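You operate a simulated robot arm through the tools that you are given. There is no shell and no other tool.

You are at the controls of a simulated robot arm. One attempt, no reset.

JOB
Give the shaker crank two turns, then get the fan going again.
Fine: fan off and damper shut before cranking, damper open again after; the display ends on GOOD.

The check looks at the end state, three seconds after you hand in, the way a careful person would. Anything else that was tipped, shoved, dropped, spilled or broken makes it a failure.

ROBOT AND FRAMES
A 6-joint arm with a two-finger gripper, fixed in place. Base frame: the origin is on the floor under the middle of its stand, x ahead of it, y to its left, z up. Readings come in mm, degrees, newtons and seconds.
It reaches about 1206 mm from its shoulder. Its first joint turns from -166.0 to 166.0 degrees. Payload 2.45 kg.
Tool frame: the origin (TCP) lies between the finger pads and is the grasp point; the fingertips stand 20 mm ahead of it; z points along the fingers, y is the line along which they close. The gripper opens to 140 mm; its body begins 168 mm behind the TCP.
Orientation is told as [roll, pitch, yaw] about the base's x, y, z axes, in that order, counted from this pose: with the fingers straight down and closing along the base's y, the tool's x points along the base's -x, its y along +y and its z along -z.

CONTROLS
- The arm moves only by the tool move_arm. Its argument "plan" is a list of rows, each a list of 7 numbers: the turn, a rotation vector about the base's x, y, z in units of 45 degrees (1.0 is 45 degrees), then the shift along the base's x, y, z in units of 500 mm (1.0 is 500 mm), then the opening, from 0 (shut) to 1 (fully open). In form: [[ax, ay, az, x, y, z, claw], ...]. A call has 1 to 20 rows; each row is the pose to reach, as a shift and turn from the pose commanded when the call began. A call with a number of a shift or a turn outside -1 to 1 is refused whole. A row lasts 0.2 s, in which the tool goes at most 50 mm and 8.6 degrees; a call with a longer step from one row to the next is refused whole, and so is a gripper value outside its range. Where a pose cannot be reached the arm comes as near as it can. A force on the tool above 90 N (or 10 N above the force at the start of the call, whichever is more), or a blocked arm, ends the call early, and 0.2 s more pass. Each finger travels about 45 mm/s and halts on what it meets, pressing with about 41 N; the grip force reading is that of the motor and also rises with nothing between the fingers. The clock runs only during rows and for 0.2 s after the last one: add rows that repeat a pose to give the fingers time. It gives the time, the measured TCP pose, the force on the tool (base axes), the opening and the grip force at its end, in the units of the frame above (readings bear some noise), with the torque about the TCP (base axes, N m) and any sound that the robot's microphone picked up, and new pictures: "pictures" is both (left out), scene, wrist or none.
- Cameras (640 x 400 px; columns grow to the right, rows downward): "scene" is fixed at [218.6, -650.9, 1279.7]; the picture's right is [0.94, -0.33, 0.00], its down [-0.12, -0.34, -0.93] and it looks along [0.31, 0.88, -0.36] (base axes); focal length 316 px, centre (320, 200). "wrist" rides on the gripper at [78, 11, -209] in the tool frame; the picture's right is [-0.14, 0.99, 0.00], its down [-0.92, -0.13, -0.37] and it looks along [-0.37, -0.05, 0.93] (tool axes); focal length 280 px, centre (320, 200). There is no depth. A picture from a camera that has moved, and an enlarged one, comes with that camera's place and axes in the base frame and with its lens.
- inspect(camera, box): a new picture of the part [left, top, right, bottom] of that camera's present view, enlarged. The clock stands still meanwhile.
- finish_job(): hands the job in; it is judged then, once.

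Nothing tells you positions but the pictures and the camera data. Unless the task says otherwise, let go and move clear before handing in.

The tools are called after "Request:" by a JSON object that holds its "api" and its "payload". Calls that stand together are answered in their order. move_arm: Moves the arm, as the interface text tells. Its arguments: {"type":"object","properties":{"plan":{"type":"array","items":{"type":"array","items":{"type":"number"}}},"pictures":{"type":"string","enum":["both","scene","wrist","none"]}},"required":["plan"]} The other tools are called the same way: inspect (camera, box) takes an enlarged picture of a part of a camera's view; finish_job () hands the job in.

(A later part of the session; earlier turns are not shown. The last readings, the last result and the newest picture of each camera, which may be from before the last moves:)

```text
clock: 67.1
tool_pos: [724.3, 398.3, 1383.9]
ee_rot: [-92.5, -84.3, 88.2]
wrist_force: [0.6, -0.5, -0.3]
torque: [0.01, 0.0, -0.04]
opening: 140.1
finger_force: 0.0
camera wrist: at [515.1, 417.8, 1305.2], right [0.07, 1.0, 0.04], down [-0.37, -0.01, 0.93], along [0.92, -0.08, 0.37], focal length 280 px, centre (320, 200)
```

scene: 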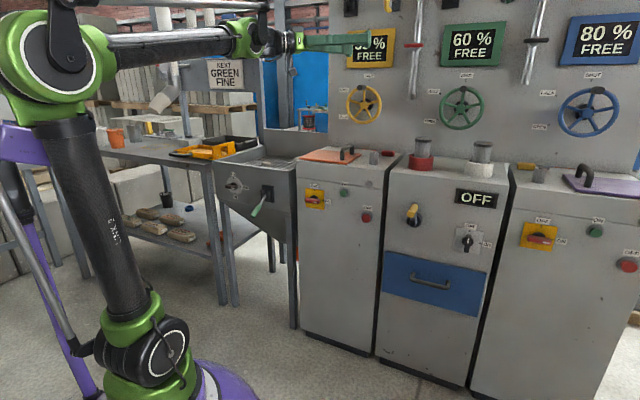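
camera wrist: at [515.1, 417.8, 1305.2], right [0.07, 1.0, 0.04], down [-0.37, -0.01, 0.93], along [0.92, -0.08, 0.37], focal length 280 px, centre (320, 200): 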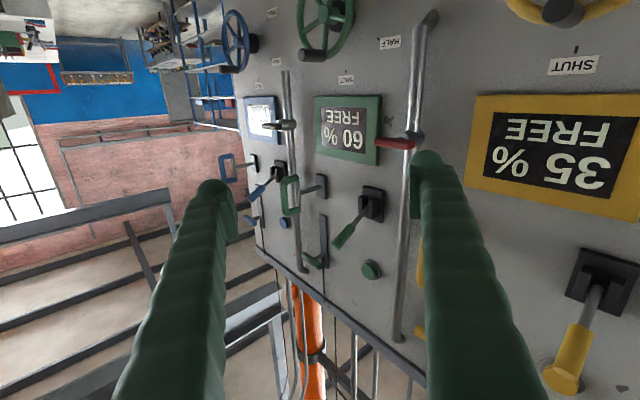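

Request:
{"api": "inspect", "payload": {"camera": "wrist", "box": [380, 0, 450, 60]}}

Request:
{"api": "inspect", "payload": {"camera": "wrist", "box": [360, 300, 440, 380]}}

Request:
{"api": "inspect", "payload": {"camera": "wrist", "box": [265, 230, 335, 300]}}

Request:
{"api": "inspect", "payload": {"camera": "wrist", "box": [255, 55, 325, 145]}}

Request:
{"api": "inspect", "payload": {"camera": "wrist", "box": [200, 250, 430, 400]}}

```text
6.67 times, centred on (415, 30) of wrist
camera zoom: at [515.1, 417.8, 1305.2], right [0.07, 1.0, 0.04], down [-0.37, -0.01, 0.93], along [0.92, -0.08, 0.37], focal length 1869 px, centre (-313, 1333)
```

zoom: 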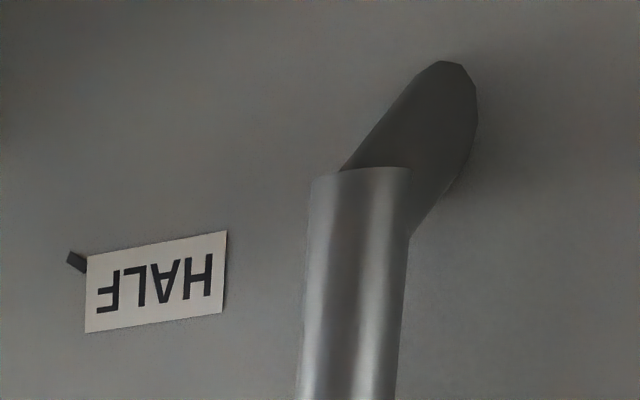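

```text
5.00 times, centred on (400, 340) of wrist
camera zoom: at [515.1, 417.8, 1305.2], right [0.07, 1.0, 0.04], down [-0.37, -0.01, 0.93], along [0.92, -0.08, 0.37], focal length 1402 px, centre (-80, -500)
```

zoom: 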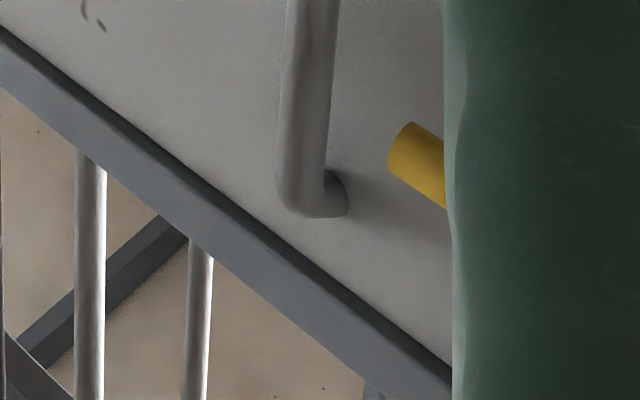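

```text
5.71 times, centred on (300, 265) of wrist
camera zoom: at [515.1, 417.8, 1305.2], right [0.07, 1.0, 0.04], down [-0.37, -0.01, 0.93], along [0.92, -0.08, 0.37], focal length 1602 px, centre (434, -171)
```

zoom: 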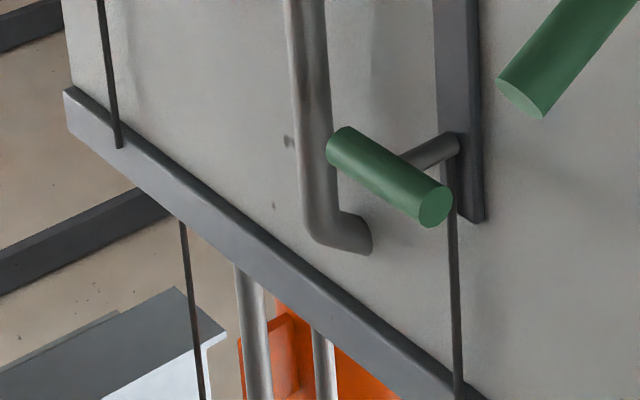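

```text
4.44 times, centred on (290, 100) of wrist
camera zoom: at [515.1, 417.8, 1305.2], right [0.07, 1.0, 0.04], down [-0.37, -0.01, 0.93], along [0.92, -0.08, 0.37], focal length 1246 px, centre (453, 644)
```

zoom: 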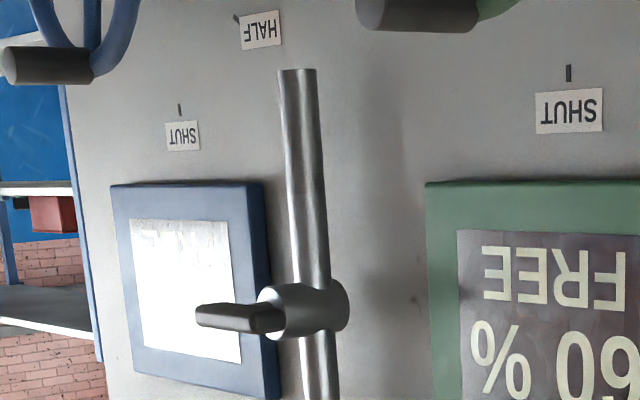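

```text
2.67 times, centred on (315, 325) of wrist
camera zoom: at [515.1, 417.8, 1305.2], right [0.07, 1.0, 0.04], down [-0.37, -0.01, 0.93], along [0.92, -0.08, 0.37], focal length 748 px, centre (333, -133)
```

zoom: 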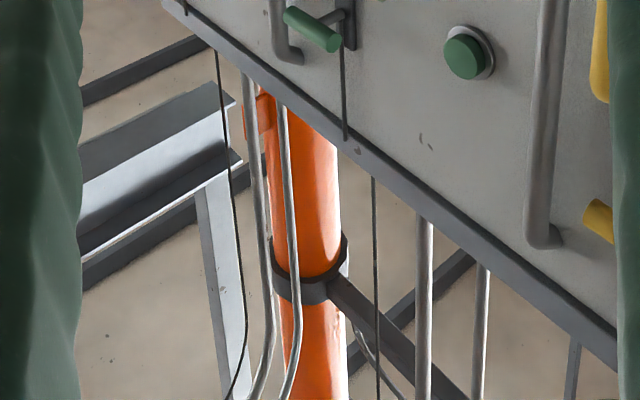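

The left pipe (red handle) is a complete line into the wall by the extractor, while the right one has an open end. I'll test gently whether the red handle is a working part: first I roll the gripper so it can grasp the horizontal bar.

Request:
{"api": "move_arm", "payload": {"plan": [[0.136, 0.051, 0.055, 0.017, -0.007, 0.002, 0.9], [0.272, 0.102, 0.11, 0.034, -0.013, 0.004, 0.8], [0.408, 0.152, 0.165, 0.051, -0.02, 0.006, 0.7], [0.545, 0.203, 0.22, 0.069, -0.026, 0.008, 0.6], [0.681, 0.254, 0.276, 0.086, -0.033, 0.01, 0.5]], "pictures": "none"}}

Request:
{"api": "move_arm", "payload": {"plan": [[0.136, 0.051, 0.055, 0.017, -0.007, 0.002, 0.5], [0.272, 0.102, 0.11, 0.034, -0.013, 0.004, 0.5], [0.408, 0.152, 0.165, 0.051, -0.02, 0.006, 0.5], [0.545, 0.203, 0.22, 0.069, -0.026, 0.008, 0.5], [0.681, 0.254, 0.276, 0.086, -0.033, 0.01, 0.5]], "pictures": "none"}}

Request:
{"api": "move_arm", "payload": {"plan": [[0.136, 0.051, 0.055, 0.017, -0.007, 0.002, 0.5], [0.272, 0.102, 0.11, 0.034, -0.013, 0.004, 0.5], [0.408, 0.152, 0.165, 0.051, -0.02, 0.006, 0.5], [0.545, 0.203, 0.22, 0.069, -0.026, 0.008, 0.5], [0.681, 0.254, 0.276, 0.086, -0.033, 0.01, 0.5]]}}

```text
clock: 68.3
tool_pos: [766.6, 382.6, 1391.5]
ee_rot: [68.6, -62.7, -59.6]
wrist_force: [-0.7, -0.1, 0.6]
torque: [-0.02, 0.03, -0.03]
opening: 70.3
finger_force: 0.1
```

```text
clock: 69.5
tool_pos: [791.6, 399.5, 1395.9]
ee_rot: [79.4, -31.3, -58.5]
wrist_force: [-0.9, -0.4, -0.6]
torque: [0.03, 0.03, 0.0]
opening: 69.9
finger_force: 0.1
out of reach, approached as far as the arm can: row 4, 5
```

```text
clock: 70.7
tool_pos: [835.4, 386.7, 1399.8]
ee_rot: [88.6, -0.1, -48.1]
wrist_force: [-0.1, 0.1, 0.6]
torque: [0.01, 0.04, -0.08]
opening: 70.0
finger_force: 0.1
out of reach, approached as far as the arm can: row 1, 2, 3, 4
camera wrist: at [626.1, 305.9, 1415.7], right [0.11, -0.09, 0.99], down [0.34, -0.93, -0.12], along [0.93, 0.35, -0.07], focal length 280 px, centre (320, 200)
```

scene: 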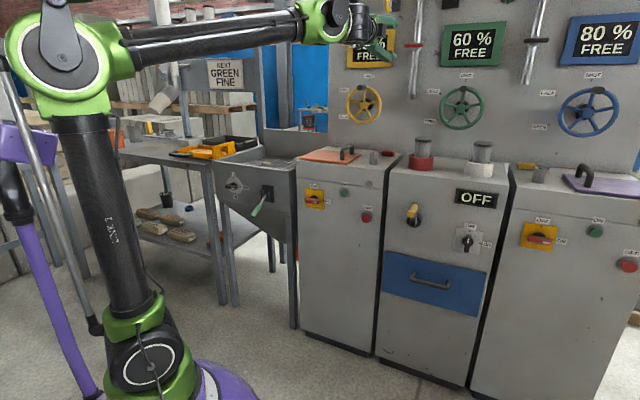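
wrist: 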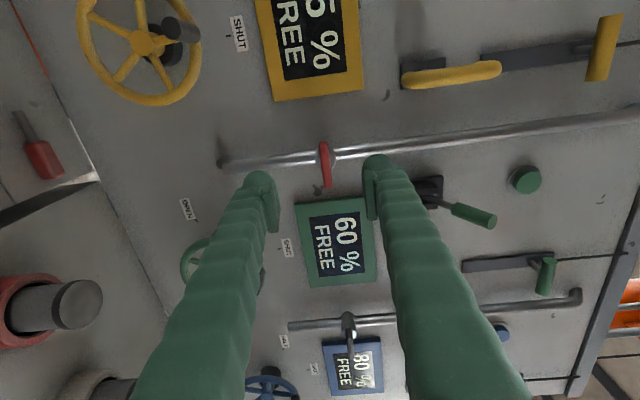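

Request:
{"api": "move_arm", "payload": {"plan": [[0.007, -0.008, 0.023, 0.06, 0.022, 0, 0.5], [0.014, -0.016, 0.046, 0.12, 0.045, 0, 0.5], [0.021, -0.023, 0.069, 0.176, 0.067, 0, 0.5], [0.021, -0.023, 0.069, 0.176, 0.067, 0, 0.5]], "pictures": "wrist"}}

```text
clock: 71.7
tool_pos: [924.5, 420.5, 1398.9]
ee_rot: [90.2, 0.0, -45.1]
wrist_force: [0.2, 0.8, -0.2]
torque: [0.04, 0.0, 0.01]
opening: 70.0
finger_force: 0.0
camera wrist: at [719.8, 329.5, 1410.1], right [0.09, -0.1, 0.99], down [0.39, -0.91, -0.13], along [0.92, 0.4, -0.05], focal length 280 px, centre (320, 200)
```

wrist: 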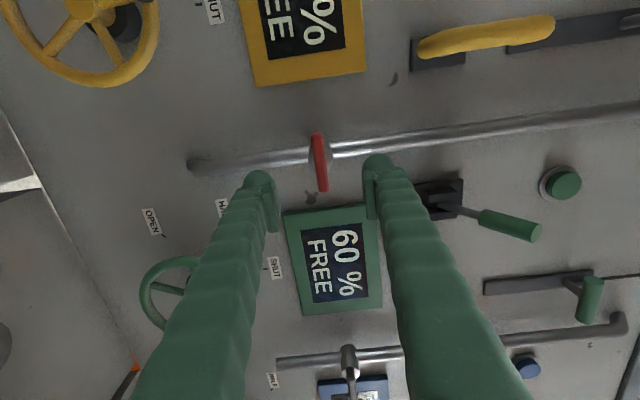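

The bar is centred about 105 mm ahead. I'll advance to it and stop just short of the valve body, then close lightly.

Request:
{"api": "move_arm", "payload": {"plan": [[0, 0, 0, 0.045, 0.045, 0, 0.45], [0, 0, 0, 0.09, 0.09, 0, 0.4], [0, 0, 0, 0.132, 0.132, 0, 0.4], [0, 0, 0, 0.132, 0.132, 0, 0.4]], "pictures": "wrist"}}

```text
clock: 72.7
tool_pos: [989.6, 485.0, 1402.7]
ee_rot: [90.1, -0.1, -45.2]
wrist_force: [1.1, 0.1, -0.1]
torque: [0.01, -0.03, -0.02]
opening: 56.0
finger_force: 0.1
camera wrist: at [785.1, 392.9, 1412.6], right [0.1, -0.1, 0.99], down [0.39, -0.91, -0.13], along [0.92, 0.4, -0.05], focal length 280 px, centre (320, 200)
```

wrist: 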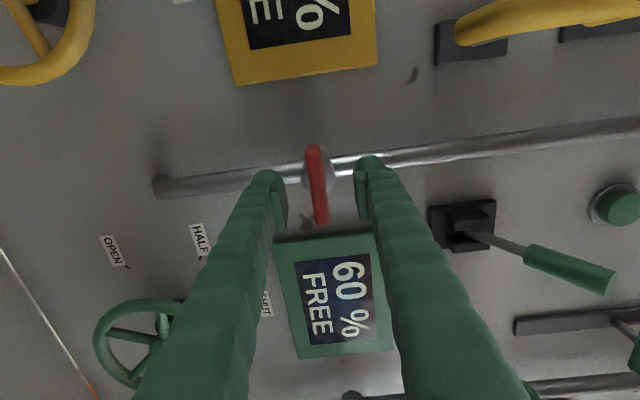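

Request:
{"api": "inspect", "payload": {"camera": "wrist", "box": [260, 120, 390, 240]}}

```text
3.33 times, centred on (325, 180) of wrist
camera zoom: at [785.1, 392.9, 1412.6], right [0.1, -0.1, 0.99], down [0.39, -0.91, -0.13], along [0.92, 0.4, -0.05], focal length 935 px, centre (303, 267)
```

zoom: 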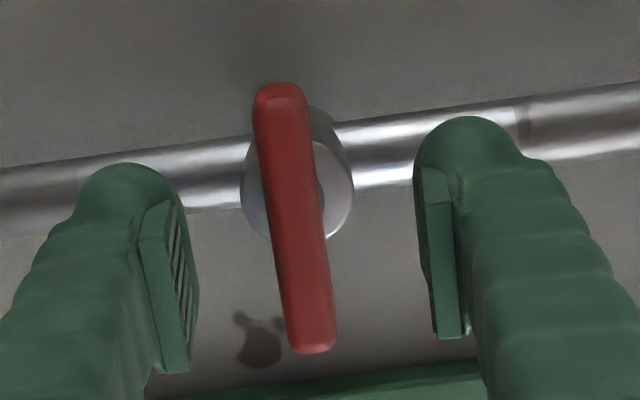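

Request:
{"api": "move_arm", "payload": {"plan": [[0, 0, 0, 0.018, 0.018, -0.003, 0.4], [0, 0, 0, 0.018, 0.018, -0.004, 0.25], [0, 0, 0, 0.018, 0.018, -0.004, 0.12], [0, 0, 0, 0.018, 0.018, -0.004, 0.05], [0, 0, 0, 0.018, 0.018, -0.004, 0.05]], "pictures": "wrist"}}

```text
clock: 73.9
tool_pos: [999.4, 492.3, 1400.7]
ee_rot: [90.2, 0.0, -45.2]
wrist_force: [7.0, 5.0, 13.3]
torque: [0.03, -0.1, 0.0]
opening: 13.3
finger_force: 30.5
camera wrist: at [794.4, 401.9, 1410.3], right [0.09, -0.1, 0.99], down [0.39, -0.91, -0.13], along [0.92, 0.4, -0.05], focal length 280 px, centre (320, 200)
```

wrist: 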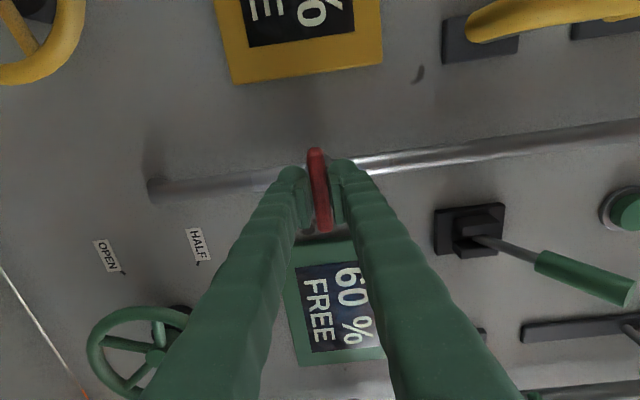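

Gripped lightly. I'll try a small 12° turn and watch the torque to see if the handle is free.

Request:
{"api": "move_arm", "payload": {"plan": [[-0.094, -0.094, 0, 0, 0, 0, 0.05], [-0.188, -0.188, 0, 0, 0, 0, 0.05], [-0.188, -0.188, 0, 0, 0, 0, 0.05]], "pictures": "wrist"}}

Request:
{"api": "inspect", "payload": {"camera": "wrist", "box": [240, 110, 400, 250]}}

```text
clock: 74.7
tool_pos: [998.6, 493.1, 1397.9]
ee_rot: [90.2, -12.0, -45.1]
wrist_force: [3.7, 2.4, 3.0]
torque: [0.02, -0.04, 0.0]
opening: 13.0
finger_force: 39.2
camera wrist: at [794.2, 402.1, 1393.4], right [-0.05, 0.05, 1.0], down [0.39, -0.92, 0.07], along [0.92, 0.4, 0.03], focal length 280 px, centre (320, 200)
```

wrist: 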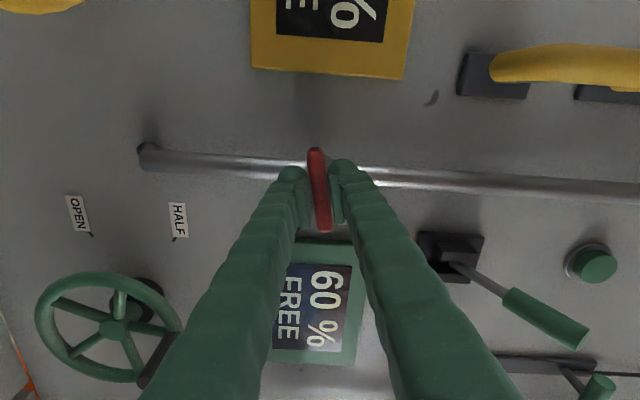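

```text
2.86 times, centred on (320, 180) of wrist
camera zoom: at [794.2, 402.1, 1393.4], right [-0.05, 0.05, 1.0], down [0.39, -0.92, 0.07], along [0.92, 0.4, 0.03], focal length 801 px, centre (320, 257)
```

zoom: 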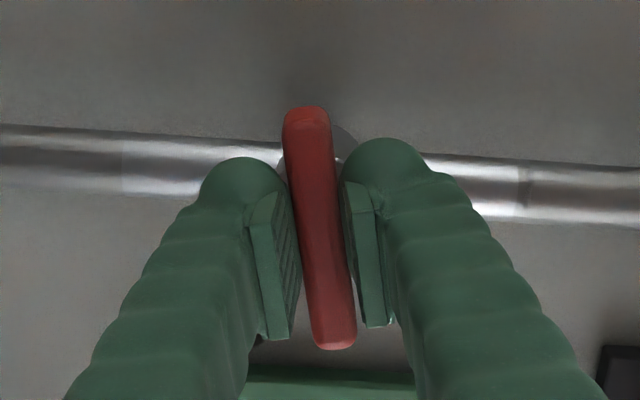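

The red handle turns freely and holds position, so it is a working valve: across the pipe = shut. I'll return it to exactly across and feel for its end stop.

Request:
{"api": "move_arm", "payload": {"plan": [[0.094, 0.094, 0, 0, 0, 0, 0.05], [0.188, 0.188, 0, 0, 0, 0, 0.05], [0.22, 0.22, 0, 0, 0, 0, 0.05], [0.25, 0.25, 0, 0, 0, 0, 0.05]], "pictures": "wrist"}}

Request:
{"api": "inspect", "payload": {"camera": "wrist", "box": [240, 110, 400, 250]}}

```text
clock: 75.7
tool_pos: [997.8, 492.7, 1399.7]
ee_rot: [90.2, 4.0, -45.0]
wrist_force: [11.1, 7.4, 18.6]
torque: [-0.64, -0.87, 0.07]
opening: 13.9
finger_force: 39.8
camera wrist: at [794.8, 401.4, 1415.8], right [0.14, -0.15, 0.98], down [0.38, -0.9, -0.19], along [0.91, 0.4, -0.07], focal length 280 px, centre (320, 200)
```

wrist: 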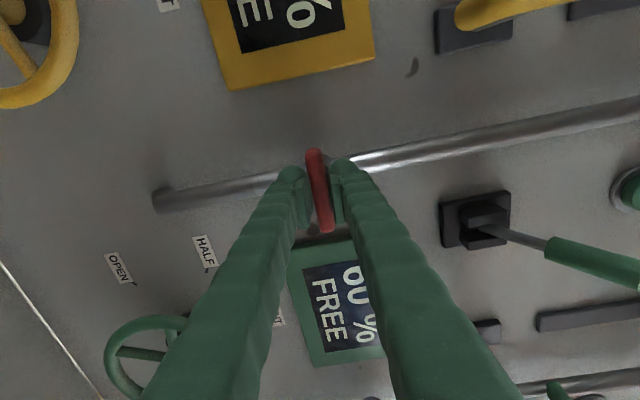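

```text
2.86 times, centred on (320, 180) of wrist
camera zoom: at [794.8, 401.4, 1415.8], right [0.14, -0.15, 0.98], down [0.38, -0.9, -0.19], along [0.91, 0.4, -0.07], focal length 801 px, centre (320, 257)
```

zoom: 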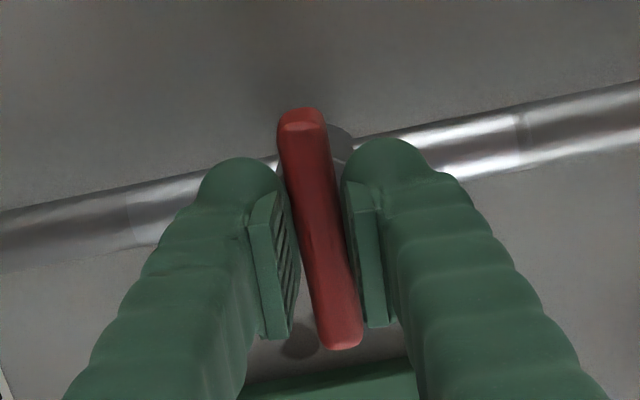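

The handle meets an end stop exactly at "across", so that valve is now fully shut. I'll ease off to neutral, release it there and back away.

Request:
{"api": "move_arm", "payload": {"plan": [[-0.055, -0.055, 0, 0, 0, 0, 0.05], [-0.055, -0.055, 0, 0, 0, 0, 0.15], [-0.055, -0.055, 0, 0, 0, 0, 0.3], [-0.055, -0.055, 0, -0.05, -0.05, 0, 0.4], [-0.055, -0.055, 0, -0.11, -0.11, 0, 0.4], [-0.055, -0.055, 0, -0.17, -0.17, 0, 0.4], [-0.055, -0.055, 0, -0.23, -0.23, 0, 0.5], [-0.055, -0.055, 0, -0.29, -0.29, 0, 0.6]]}}

Request:
{"api": "inspect", "payload": {"camera": "wrist", "box": [260, 90, 400, 210]}}

```text
clock: 77.5
tool_pos: [852.8, 349.9, 1400.4]
ee_rot: [90.1, 0.3, -45.2]
wrist_force: [0.6, 1.3, -1.0]
torque: [0.02, -0.02, 0.03]
opening: 84.0
finger_force: 0.2
camera wrist: at [647.8, 257.6, 1412.5], right [0.1, -0.1, 0.99], down [0.39, -0.91, -0.14], along [0.92, 0.4, -0.05], focal length 280 px, centre (320, 200)
```

scene: 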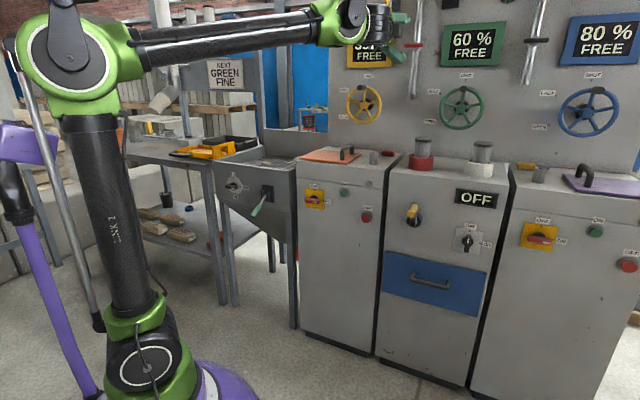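
wrist: 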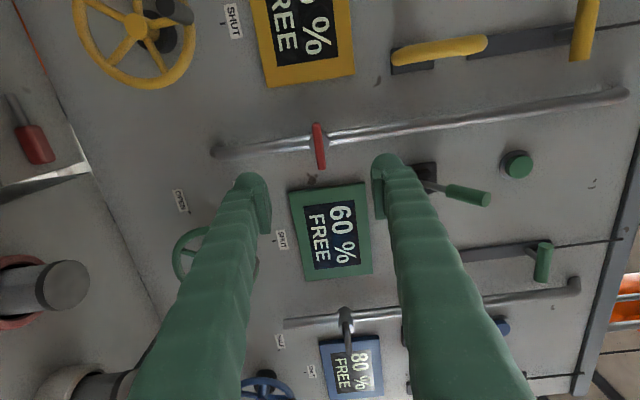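

```text
3.33 times, centred on (330, 150) of wrist
camera zoom: at [647.8, 257.6, 1412.5], right [0.1, -0.1, 0.99], down [0.39, -0.91, -0.14], along [0.92, 0.4, -0.05], focal length 935 px, centre (287, 367)
```

zoom: 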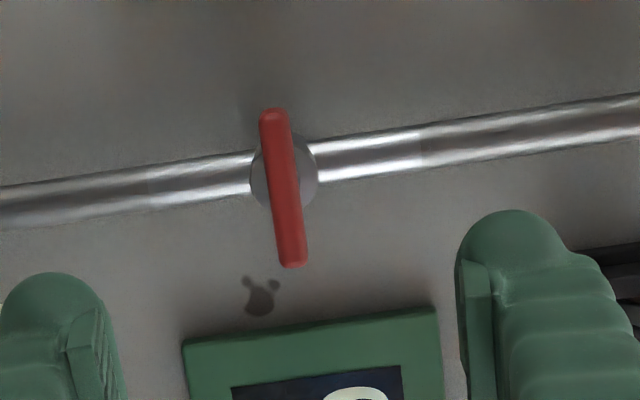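

The red valve is back exactly across its pipe. To be safe I also want the hopper's lever understood: it now slopes 28° down from its pivot (e≈-203, n≈824, z≈776). I'll move over to it with the gripper level.

Request:
{"api": "move_arm", "payload": {"plan": [[-0.071, -0.071, 0, -0.07, -0.012, -0.03, 0.6], [-0.142, -0.142, 0, -0.14, -0.02, -0.08, 0.6], [-0.212, -0.212, 0, -0.22, -0.03, -0.12, 0.6], [-0.283, -0.283, 0, -0.3, -0.035, -0.16, 0.6], [-0.354, -0.354, 0, -0.38, -0.04, -0.2, 0.6], [-0.425, -0.425, 0, -0.45, -0.045, -0.25, 0.6], [-0.495, -0.495, 0, -0.52, -0.05, -0.3, 0.6], [-0.566, -0.566, 0, -0.6, -0.05, -0.35, 0.6], [-0.637, -0.637, 0, -0.68, -0.05, -0.4, 0.6], [-0.707, -0.707, 0, -0.76, -0.05, -0.45, 0.6]], "pictures": "scene"}}

```text
clock: 79.7
tool_pos: [472.6, 320.7, 1174.1]
ee_rot: [90.3, -44.5, -45.2]
wrist_force: [1.0, 0.4, 0.5]
torque: [-0.02, 0.0, 0.04]
opening: 84.1
finger_force: 0.0
```

scene: 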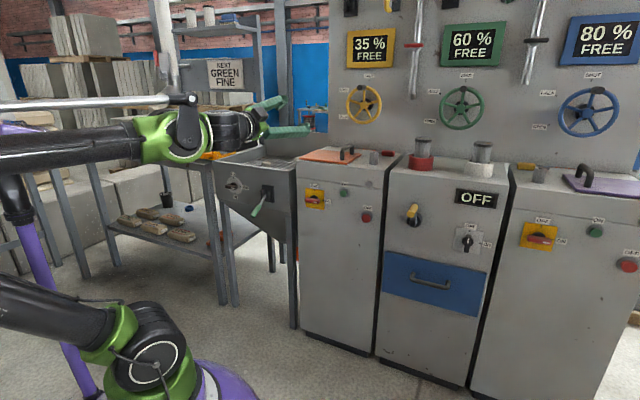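

The forward approach folds the arm too tightly, so I'll come at the lever from above with the gripper pointing mostly down.

Request:
{"api": "move_arm", "payload": {"plan": [[-0.159, 0.034, 0.057, -0.021, 0.066, -0.02, 0.6], [-0.319, 0.068, 0.113, -0.042, 0.133, -0.05, 0.6], [-0.478, 0.101, 0.17, -0.062, 0.199, -0.09, 0.6], [-0.637, 0.135, 0.226, -0.083, 0.265, -0.13, 0.6], [-0.797, 0.169, 0.283, -0.104, 0.332, -0.17, 0.6]], "pictures": "scene"}}

Request:
{"api": "move_arm", "payload": {"plan": [[-0.159, 0.034, 0.057, -0.021, 0.066, -0.03, 0.6], [-0.319, 0.068, 0.113, -0.042, 0.133, -0.07, 0.6], [-0.478, 0.101, 0.17, -0.062, 0.199, -0.11, 0.6], [-0.637, 0.135, 0.226, -0.083, 0.265, -0.15, 0.6], [-0.797, 0.169, 0.283, -0.104, 0.31, -0.19, 0.6]]}}

```text
clock: 80.9
tool_pos: [420.1, 489.4, 1091.8]
ee_rot: [36.1, -48.9, 8.9]
wrist_force: [-0.4, 0.0, -0.2]
torque: [0.05, 0.01, 0.0]
opening: 84.1
finger_force: 0.0
```

scene: 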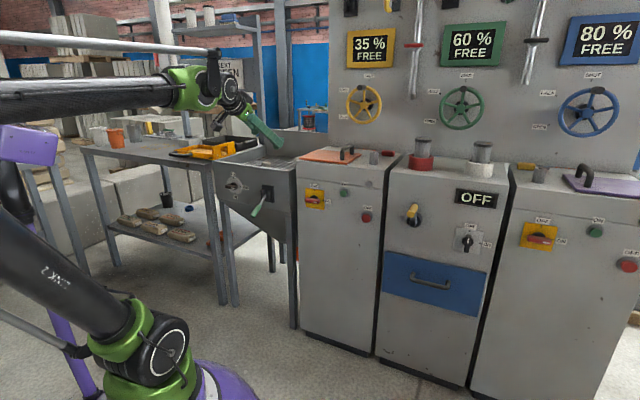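

```text
clock: 82.1
tool_pos: [369.8, 642.5, 994.7]
ee_rot: [0.3, -24.9, 44.6]
wrist_force: [-0.3, -1.0, 0.1]
torque: [0.07, -0.01, 0.02]
opening: 84.0
finger_force: 0.0
camera wrist: at [248.2, 538.9, 1151.5], right [-0.61, 0.79, 0.06], down [0.57, 0.38, 0.72], along [0.55, 0.48, -0.69], focal length 280 px, centre (320, 200)
```

scene: 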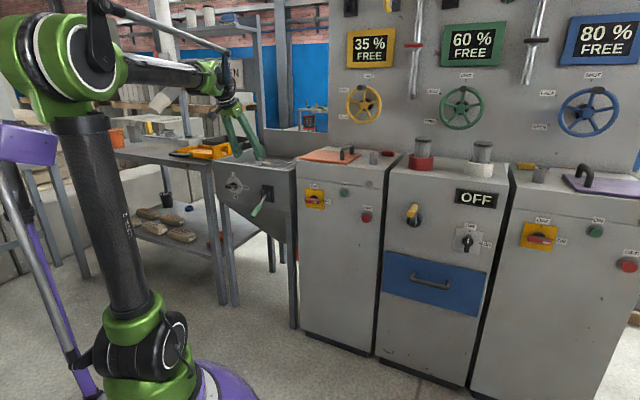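
wrist: 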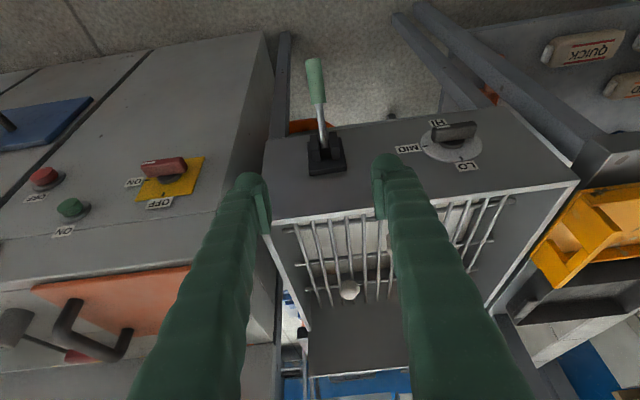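

Request:
{"api": "inspect", "payload": {"camera": "wrist", "box": [270, 40, 400, 190]}}

Request:
{"api": "inspect", "payload": {"camera": "wrist", "box": [290, 200, 390, 310]}}

```text
2.67 times, centred on (335, 115) of wrist
camera zoom: at [248.2, 538.9, 1151.5], right [-0.61, 0.79, 0.06], down [0.57, 0.38, 0.72], along [0.55, 0.48, -0.69], focal length 748 px, centre (280, 427)
```

zoom: 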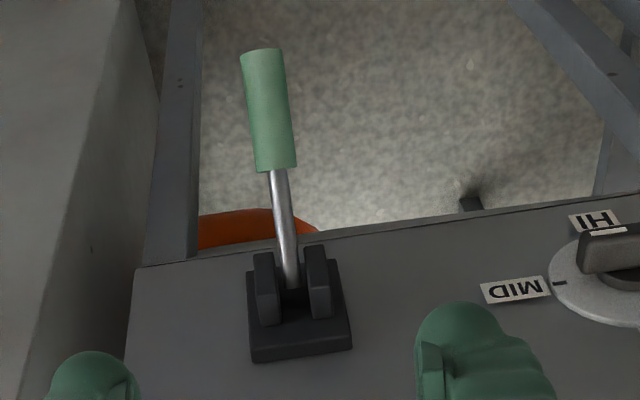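

```text
3.64 times, centred on (340, 255) of wrist
camera zoom: at [248.2, 538.9, 1151.5], right [-0.61, 0.79, 0.06], down [0.57, 0.38, 0.72], along [0.55, 0.48, -0.69], focal length 1020 px, centre (247, 0)
```

zoom: 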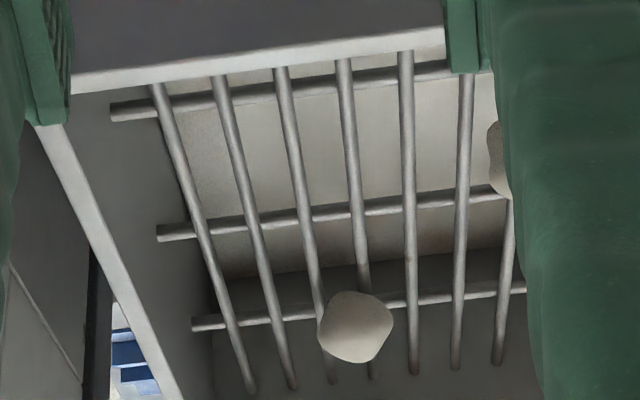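

I'll include this lever in making everything shut before cranking, since it's the one nearby control whose present state could mean "open". I'll lower the open fingers over its green handle.

Request:
{"api": "move_arm", "payload": {"plan": [[0, 0, 0, -0.013, -0.008, -0.08, 0.6], [0, 0, 0, -0.026, -0.016, -0.16, 0.6], [0, 0, 0, -0.039, -0.024, -0.24, 0.6], [0, 0, 0, -0.051, -0.031, -0.316, 0.6]]}}

```text
clock: 83.1
tool_pos: [345.1, 626.8, 835.9]
ee_rot: [0.4, -25.1, 44.5]
wrist_force: [1.2, 1.3, -0.2]
torque: [0.03, 0.01, 0.0]
opening: 83.7
finger_force: 0.0
camera wrist: at [223.4, 522.7, 992.6], right [-0.61, 0.79, 0.06], down [0.57, 0.38, 0.72], along [0.55, 0.48, -0.69], focal length 280 px, centre (320, 200)
```

scene: 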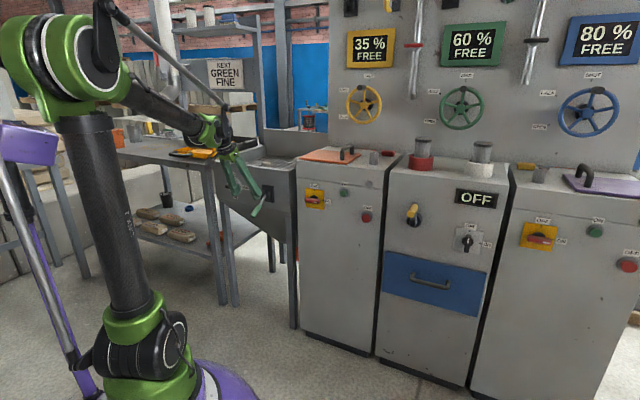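
wrist: 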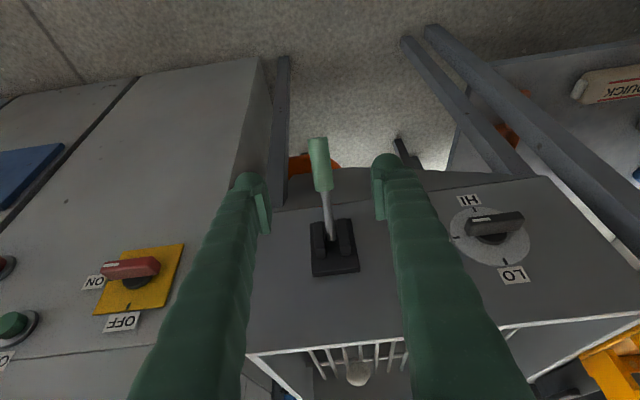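

Request:
{"api": "move_arm", "payload": {"plan": [[0, 0, 0, 0.023, 0.023, -0.071, 0.5], [0, 0, 0, 0.047, 0.047, -0.143, 0.4], [0, 0, 0, 0.068, 0.068, -0.208, 0.4], [0, 0, 0, 0.068, 0.068, -0.208, 0.4]], "pictures": "wrist"}}

Request:
{"api": "inspect", "payload": {"camera": "wrist", "box": [230, 110, 410, 290]}}

```text
clock: 84.1
tool_pos: [378.7, 663.8, 731.7]
ee_rot: [0.4, -25.0, 44.5]
wrist_force: [-0.2, -0.8, 0.0]
torque: [-0.02, 0.0, -0.02]
opening: 56.0
finger_force: 0.0
camera wrist: at [257.1, 559.7, 889.1], right [-0.61, 0.79, 0.06], down [0.57, 0.38, 0.72], along [0.55, 0.48, -0.69], focal length 280 px, centre (320, 200)
```

wrist: 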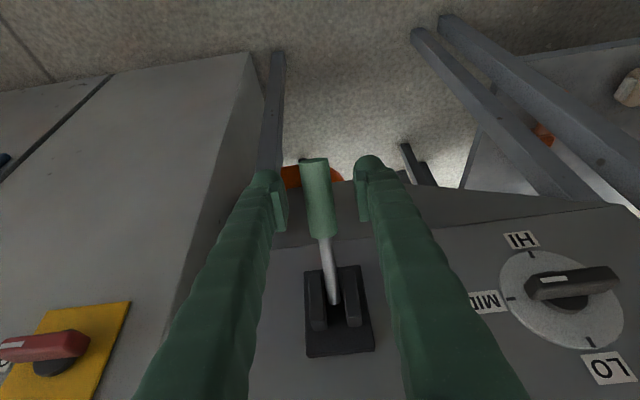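

```text
2.22 times, centred on (320, 200) of wrist
camera zoom: at [257.1, 559.7, 889.1], right [-0.61, 0.79, 0.06], down [0.57, 0.38, 0.72], along [0.55, 0.48, -0.69], focal length 623 px, centre (320, 200)
```

zoom: 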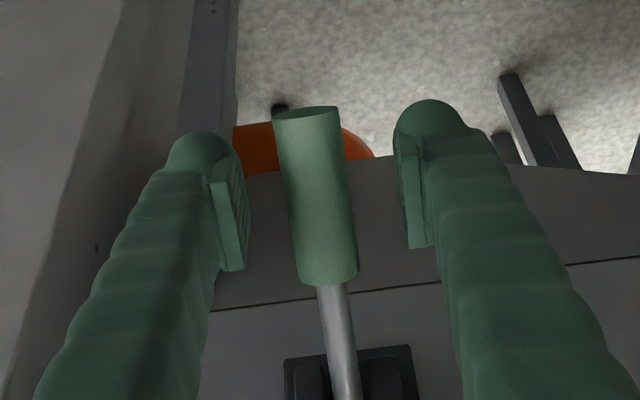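

The handle sits between the pads. I'll close on it and lift gently along its arc, watching the force.

Request:
{"api": "move_arm", "payload": {"plan": [[0, 0, 0, 0, 0, 0, 0.2], [0, 0, 0, 0, 0, 0, 0.1], [0, 0, 0, 0, 0, 0, 0.1], [0, 0, 0, -0.004, -0.004, 0.011, 0.1], [0, 0, 0, -0.007, -0.007, 0.022, 0.1]], "pictures": "wrist"}}

```text
clock: 85.3
tool_pos: [376.0, 659.7, 743.4]
ee_rot: [0.3, -25.0, 44.4]
wrist_force: [19.2, -11.4, -16.3]
torque: [-1.49, 0.44, 0.88]
opening: 21.9
finger_force: 44.9
camera wrist: at [254.3, 555.4, 899.5], right [-0.61, 0.79, 0.06], down [0.58, 0.38, 0.72], along [0.55, 0.47, -0.69], focal length 280 px, centre (320, 200)
```

wrist: 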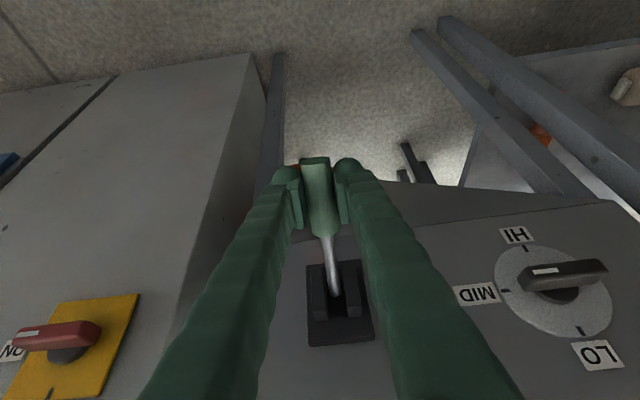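

The lever follows with moderate force. Continuing up the arc.

Request:
{"api": "move_arm", "payload": {"plan": [[0, 0, 0, -0.003, -0.003, 0.016, 0.1], [0, 0, 0, -0.006, -0.006, 0.033, 0.1], [0, 0, 0, -0.007, -0.007, 0.05, 0.1], [0, 0, 0, -0.008, -0.008, 0.067, 0.1]], "pictures": "wrist"}}

```text
clock: 86.3
tool_pos: [372.2, 653.9, 777.4]
ee_rot: [0.3, -25.2, 44.5]
wrist_force: [10.9, -20.0, -18.2]
torque: [-1.13, 1.08, -0.27]
opening: 22.2
finger_force: 44.7
camera wrist: at [249.8, 550.4, 933.5], right [-0.61, 0.79, 0.06], down [0.58, 0.38, 0.72], along [0.55, 0.48, -0.69], focal length 280 px, centre (320, 200)
```

wrist: 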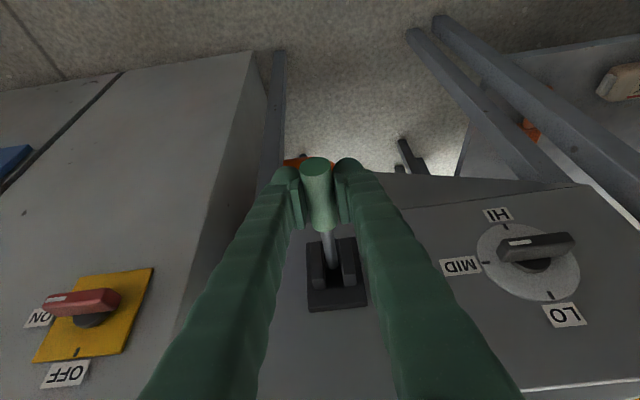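

Request:
{"api": "move_arm", "payload": {"plan": [[0, 0, 0, 0.001, 0.001, 0.017, 0.1], [0, 0, 0, 0.002, 0.002, 0.034, 0.1], [0, 0, 0, 0.005, 0.005, 0.05, 0.1], [0, 0, 0, 0.008, 0.008, 0.067, 0.1], [0, 0, 0, 0.012, 0.012, 0.08, 0.1], [0, 0, 0, 0.016, 0.016, 0.092, 0.1]]}}

```text
clock: 87.7
tool_pos: [379.8, 663.0, 822.8]
ee_rot: [0.4, -25.1, 44.5]
wrist_force: [9.8, -27.6, -7.3]
torque: [-1.14, 0.89, -0.32]
opening: 22.5
finger_force: 44.6
camera wrist: at [257.8, 558.4, 979.8], right [-0.61, 0.79, 0.06], down [0.57, 0.38, 0.72], along [0.55, 0.48, -0.69], focal length 280 px, centre (320, 200)
```

scene: 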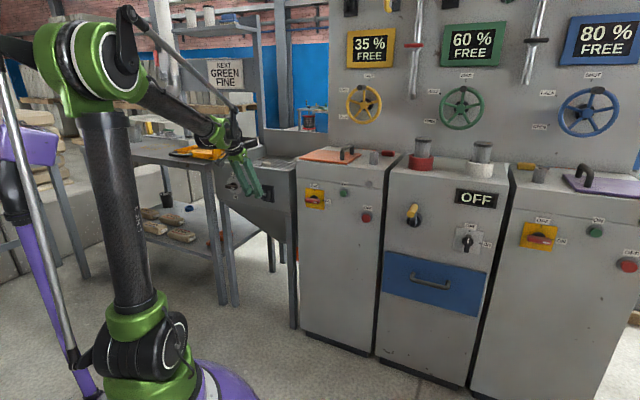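
wrist: 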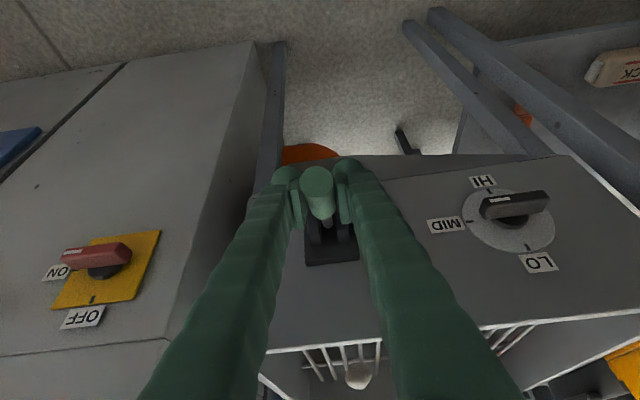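

Request:
{"api": "move_arm", "payload": {"plan": [[0, 0, 0, 0.004, 0.004, 0.01, 0.1], [0, 0, 0, 0.009, 0.009, 0.02, 0.1], [0, 0, 0, 0.015, 0.015, 0.032, 0.1], [0, 0, 0, 0.022, 0.022, 0.044, 0.1]], "pictures": "wrist"}}

```text
clock: 88.7
tool_pos: [391.7, 673.4, 845.4]
ee_rot: [0.4, -25.2, 44.4]
wrist_force: [9.7, -33.5, -16.2]
torque: [-0.33, -0.23, 0.12]
opening: 21.7
finger_force: 45.0
camera wrist: at [269.4, 569.7, 1002.0], right [-0.61, 0.79, 0.06], down [0.57, 0.38, 0.72], along [0.55, 0.48, -0.69], focal length 280 px, centre (320, 200)
```

wrist: 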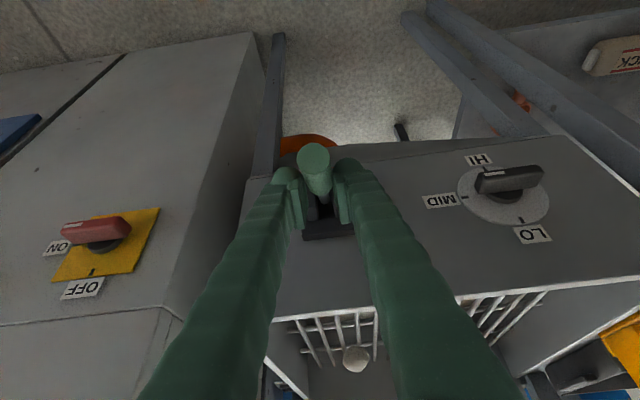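

Request:
{"api": "move_arm", "payload": {"plan": [[0, 0, 0, 0, 0, 0, 0.25], [0, 0, 0, 0, 0, 0, 0.4], [0, 0, 0, 0, 0, 0, 0.5], [0, 0, 0, -0.028, -0.028, 0.07, 0.55], [0, 0, 0, -0.056, -0.056, 0.14, 0.6], [0, 0, 0, -0.084, -0.084, 0.21, 0.6], [0, 0, 0, -0.112, -0.112, 0.28, 0.6]]}}

Request:
{"api": "inspect", "payload": {"camera": "scene", "box": [210, 150, 310, 230]}}

Request:
{"api": "inspect", "payload": {"camera": "wrist", "box": [250, 60, 400, 220]}}

```text
clock: 90.3
tool_pos: [333.9, 619.2, 985.2]
ee_rot: [0.4, -25.1, 44.5]
wrist_force: [0.5, 0.5, 0.0]
torque: [-0.03, 0.03, -0.02]
opening: 83.9
finger_force: 0.0
camera wrist: at [212.9, 515.4, 1141.4], right [-0.61, 0.79, 0.06], down [0.57, 0.38, 0.72], along [0.55, 0.48, -0.69], focal length 280 px, centre (320, 200)
```

scene: 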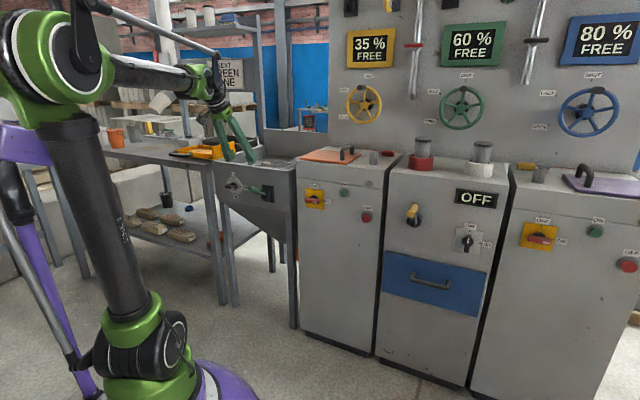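
wrist: 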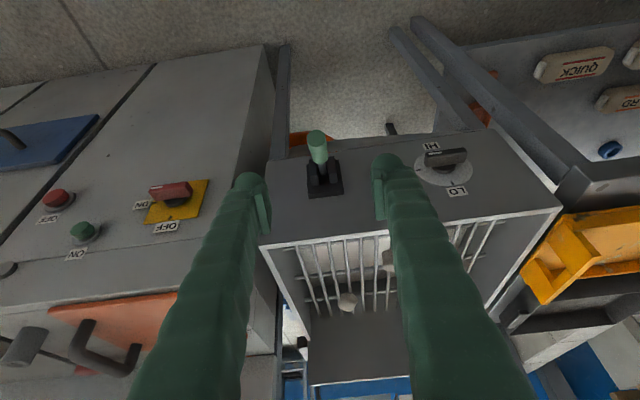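

```text
5.00 times, centred on (260, 190) of scene
camera zoom: at [218.6, -650.9, 1279.7], right [0.94, -0.33, 0.0], down [-0.12, -0.34, -0.93], along [0.31, 0.88, -0.36], focal length 1581 px, centre (620, 250)
```

zoom: 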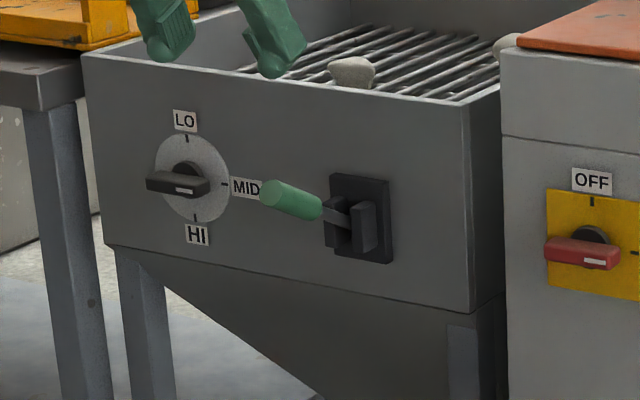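

```text
2.50 times, centred on (325, 140) of wrist
camera zoom: at [212.9, 515.4, 1141.4], right [-0.61, 0.79, 0.06], down [0.57, 0.38, 0.72], along [0.55, 0.48, -0.69], focal length 701 px, centre (308, 350)
```

zoom: 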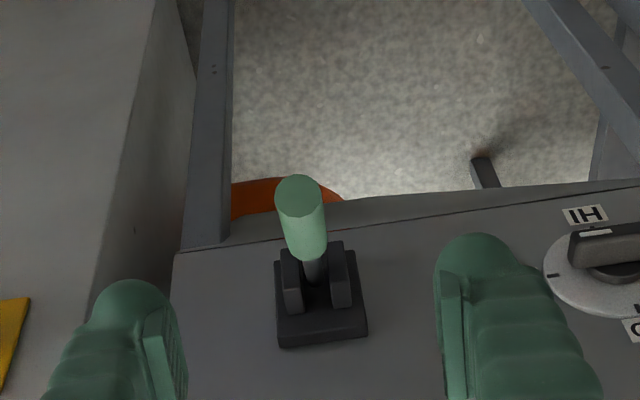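

The lever now rests in its other position, and nothing else in the hopper changed. With the fan off and all candidate dampers shut, I'll go to the crank.

Request:
{"api": "move_arm", "payload": {"plan": [[0.05, -0.05, 0, 0.03, -0.05, 0.03, 0.7], [0.1, -0.1, 0, 0.066, -0.106, 0.05, 0.8], [0.15, -0.15, 0, 0.103, -0.165, 0.05, 0.9], [0.2, -0.2, 0, 0.14, -0.224, 0.05, 1], [0.25, -0.25, 0, 0.177, -0.283, 0.05, 1], [0.3, -0.3, 0, 0.214, -0.343, 0.05, 1], [0.35, -0.35, 0, 0.25, -0.402, 0.05, 1], [0.4, -0.4, 0, 0.287, -0.461, 0.05, 1], [0.45, -0.45, 0, 0.324, -0.52, 0.05, 1], [0.5, -0.5, 0, 0.36, -0.58, 0.05, 1]], "pictures": "none"}}

Request:
{"api": "move_arm", "payload": {"plan": [[0.052, -0.052, 0, 0.036, -0.058, -0.02, 1], [0.104, -0.104, 0, 0.073, -0.116, -0.04, 1], [0.156, -0.156, 0, 0.109, -0.174, -0.06, 1], [0.208, -0.208, 0, 0.146, -0.232, -0.08, 1], [0.26, -0.26, 0, 0.182, -0.29, -0.1, 1], [0.312, -0.312, 0, 0.219, -0.349, -0.12, 1], [0.364, -0.364, 0, 0.255, -0.407, -0.14, 1], [0.416, -0.416, 0, 0.292, -0.465, -0.16, 1], [0.468, -0.468, 0, 0.328, -0.523, -0.18, 1], [0.521, -0.521, 0, 0.365, -0.581, -0.2, 1]]}}

```text
clock: 92.5
tool_pos: [512.4, 325.9, 1009.2]
ee_rot: [0.9, -57.0, 44.2]
wrist_force: [0.8, -0.7, 0.0]
torque: [0.01, 0.01, -0.02]
opening: 139.9
finger_force: 0.1
```

```text
clock: 94.7
tool_pos: [697.5, 39.7, 909.2]
ee_rot: [105.3, -89.6, -60.0]
wrist_force: [-0.7, 0.0, 0.3]
torque: [-0.01, 0.05, -0.05]
opening: 139.9
finger_force: 0.1
camera wrist: at [541.0, -100.6, 830.7], right [-0.7, 0.7, 0.15], down [-0.17, -0.36, 0.92], along [0.69, 0.62, 0.37], focal length 280 px, centre (320, 200)
```

scene: 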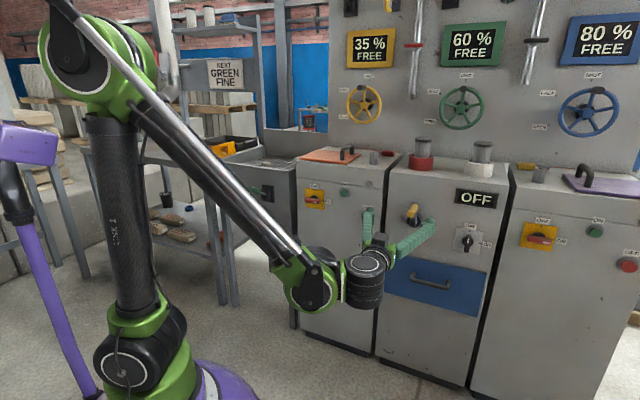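
wrist: 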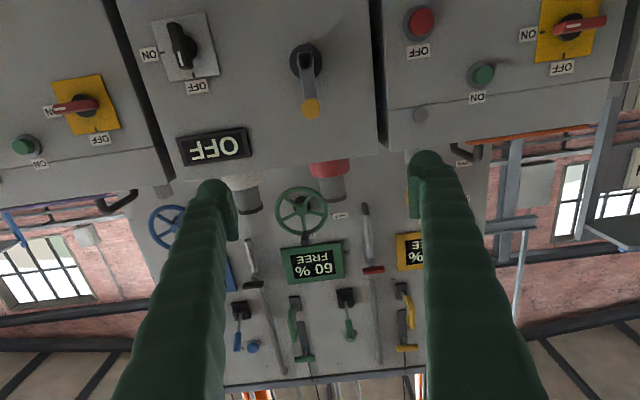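

Request:
{"api": "inspect", "payload": {"camera": "wrist", "box": [260, 20, 360, 140]}}

```text
3.33 times, centred on (310, 80) of wrist
camera zoom: at [541.0, -100.6, 830.7], right [-0.7, 0.7, 0.15], down [-0.17, -0.36, 0.92], along [0.69, 0.62, 0.37], focal length 935 px, centre (353, 600)
```

zoom: 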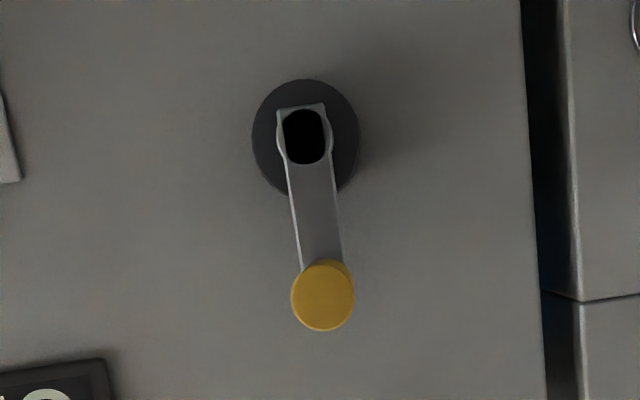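

Looking straight along the crank handle: hub axis at about e=469, z=792 and handle at z≈856, so the radius is ~64 mm. I'll align with the handle and check.

Request:
{"api": "move_arm", "payload": {"plan": [[0, 0, 0, 0.044, 0.041, -0.027, 0.8], [0, 0, 0, 0.087, 0.081, -0.053, 0.6], [0, 0, 0, 0.13, 0.122, -0.08, 0.6], [0, 0, 0, 0.174, 0.163, -0.106, 0.6], [0, 0, 0, 0.174, 0.163, -0.106, 0.6]], "pictures": "wrist"}}

Request:
{"api": "inspect", "payload": {"camera": "wrist", "box": [240, 70, 400, 230]}}

```text
clock: 95.9
tool_pos: [783.5, 119.2, 859.3]
ee_rot: [99.3, -89.5, -54.3]
wrist_force: [-0.3, -0.4, -0.4]
torque: [0.02, 0.04, 0.01]
opening: 84.3
finger_force: 0.0
camera wrist: at [625.9, -19.4, 780.3], right [-0.7, 0.7, 0.15], down [-0.17, -0.36, 0.92], along [0.69, 0.62, 0.37], focal length 280 px, centre (320, 200)
```

wrist: 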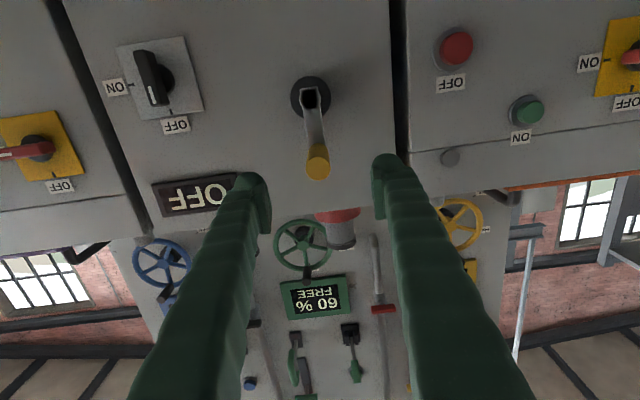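

```text
2.50 times, centred on (320, 150) of wrist
camera zoom: at [625.9, -19.4, 780.3], right [-0.7, 0.7, 0.15], down [-0.17, -0.36, 0.92], along [0.69, 0.62, 0.37], focal length 701 px, centre (320, 325)
```

zoom: 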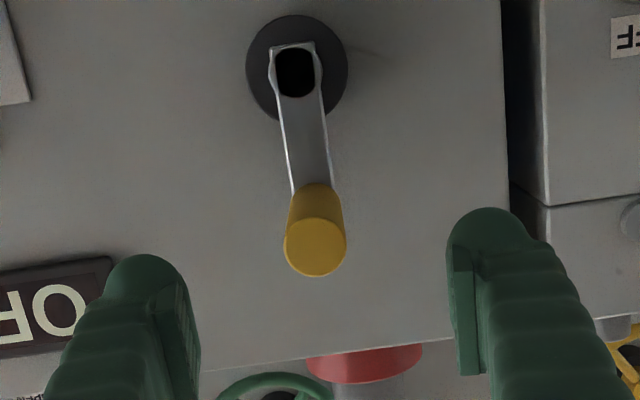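

Alignment is right on. Advancing to mid-handle and gripping.

Request:
{"api": "move_arm", "payload": {"plan": [[0, 0, 0, 0.05, 0.05, 0, 0.5], [0, 0, 0, 0.1, 0.1, 0, 0.45], [0, 0, 0, 0.147, 0.147, 0, 0.4], [0, 0, 0, 0.147, 0.147, 0, 0.4]], "pictures": "wrist"}}

Request:
{"api": "inspect", "payload": {"camera": "wrist", "box": [240, 90, 400, 250]}}

```text
clock: 96.9
tool_pos: [857.2, 191.2, 857.2]
ee_rot: [99.1, -89.5, -54.0]
wrist_force: [0.0, 0.2, -0.6]
torque: [0.0, 0.01, -0.02]
opening: 56.2
finger_force: 0.1
camera wrist: at [700.2, 52.7, 779.0], right [-0.7, 0.7, 0.15], down [-0.16, -0.36, 0.92], along [0.69, 0.62, 0.37], focal length 280 px, centre (320, 200)
```

wrist: 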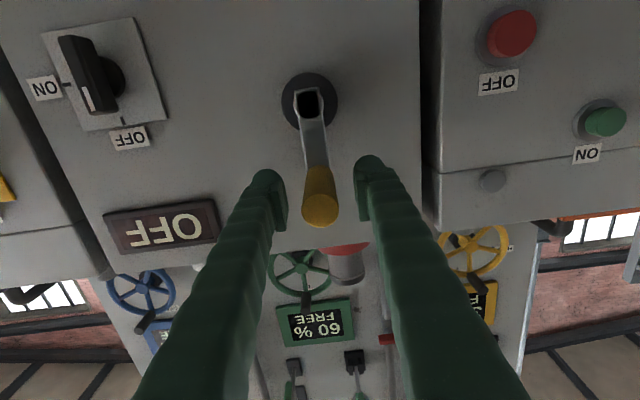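

```text
2.50 times, centred on (320, 170) of wrist
camera zoom: at [700.2, 52.7, 779.0], right [-0.7, 0.7, 0.15], down [-0.16, -0.36, 0.92], along [0.69, 0.62, 0.37], focal length 701 px, centre (320, 275)
```

zoom: 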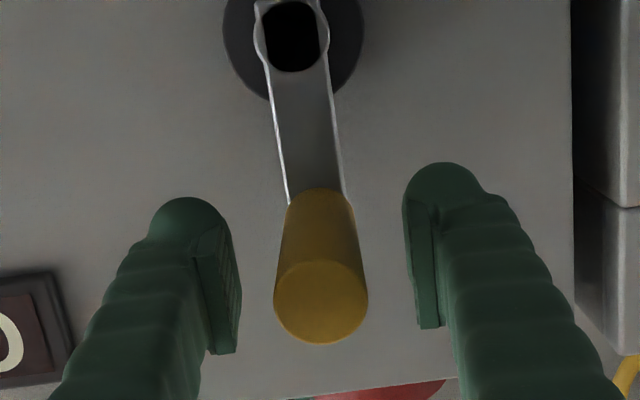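

Request:
{"api": "move_arm", "payload": {"plan": [[0, 0, 0, 0, 0, 0.003, 0.3], [0, 0, 0, 0, 0, 0.003, 0.2], [0, 0, 0, 0, 0, 0.003, 0.12], [0, 0, 0, 0, 0, 0.003, 0.12]], "pictures": "wrist"}}

```text
clock: 97.9
tool_pos: [855.8, 192.7, 859.4]
ee_rot: [99.0, -89.5, -53.9]
wrist_force: [2.5, 0.8, 1.2]
torque: [0.03, 0.01, -0.01]
opening: 24.6
finger_force: 37.7
camera wrist: at [699.9, 52.8, 780.4], right [-0.7, 0.7, 0.15], down [-0.16, -0.36, 0.92], along [0.69, 0.62, 0.37], focal length 280 px, centre (320, 200)
```

wrist: 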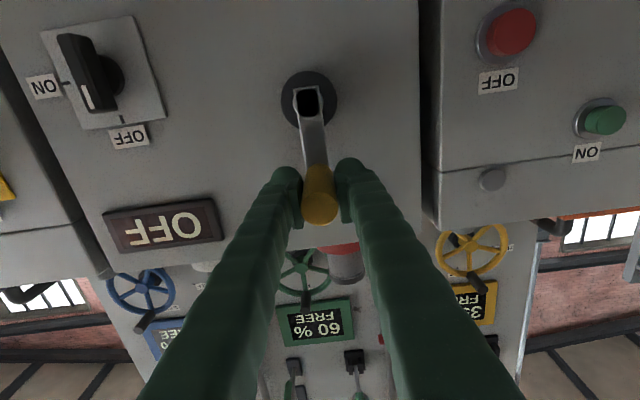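

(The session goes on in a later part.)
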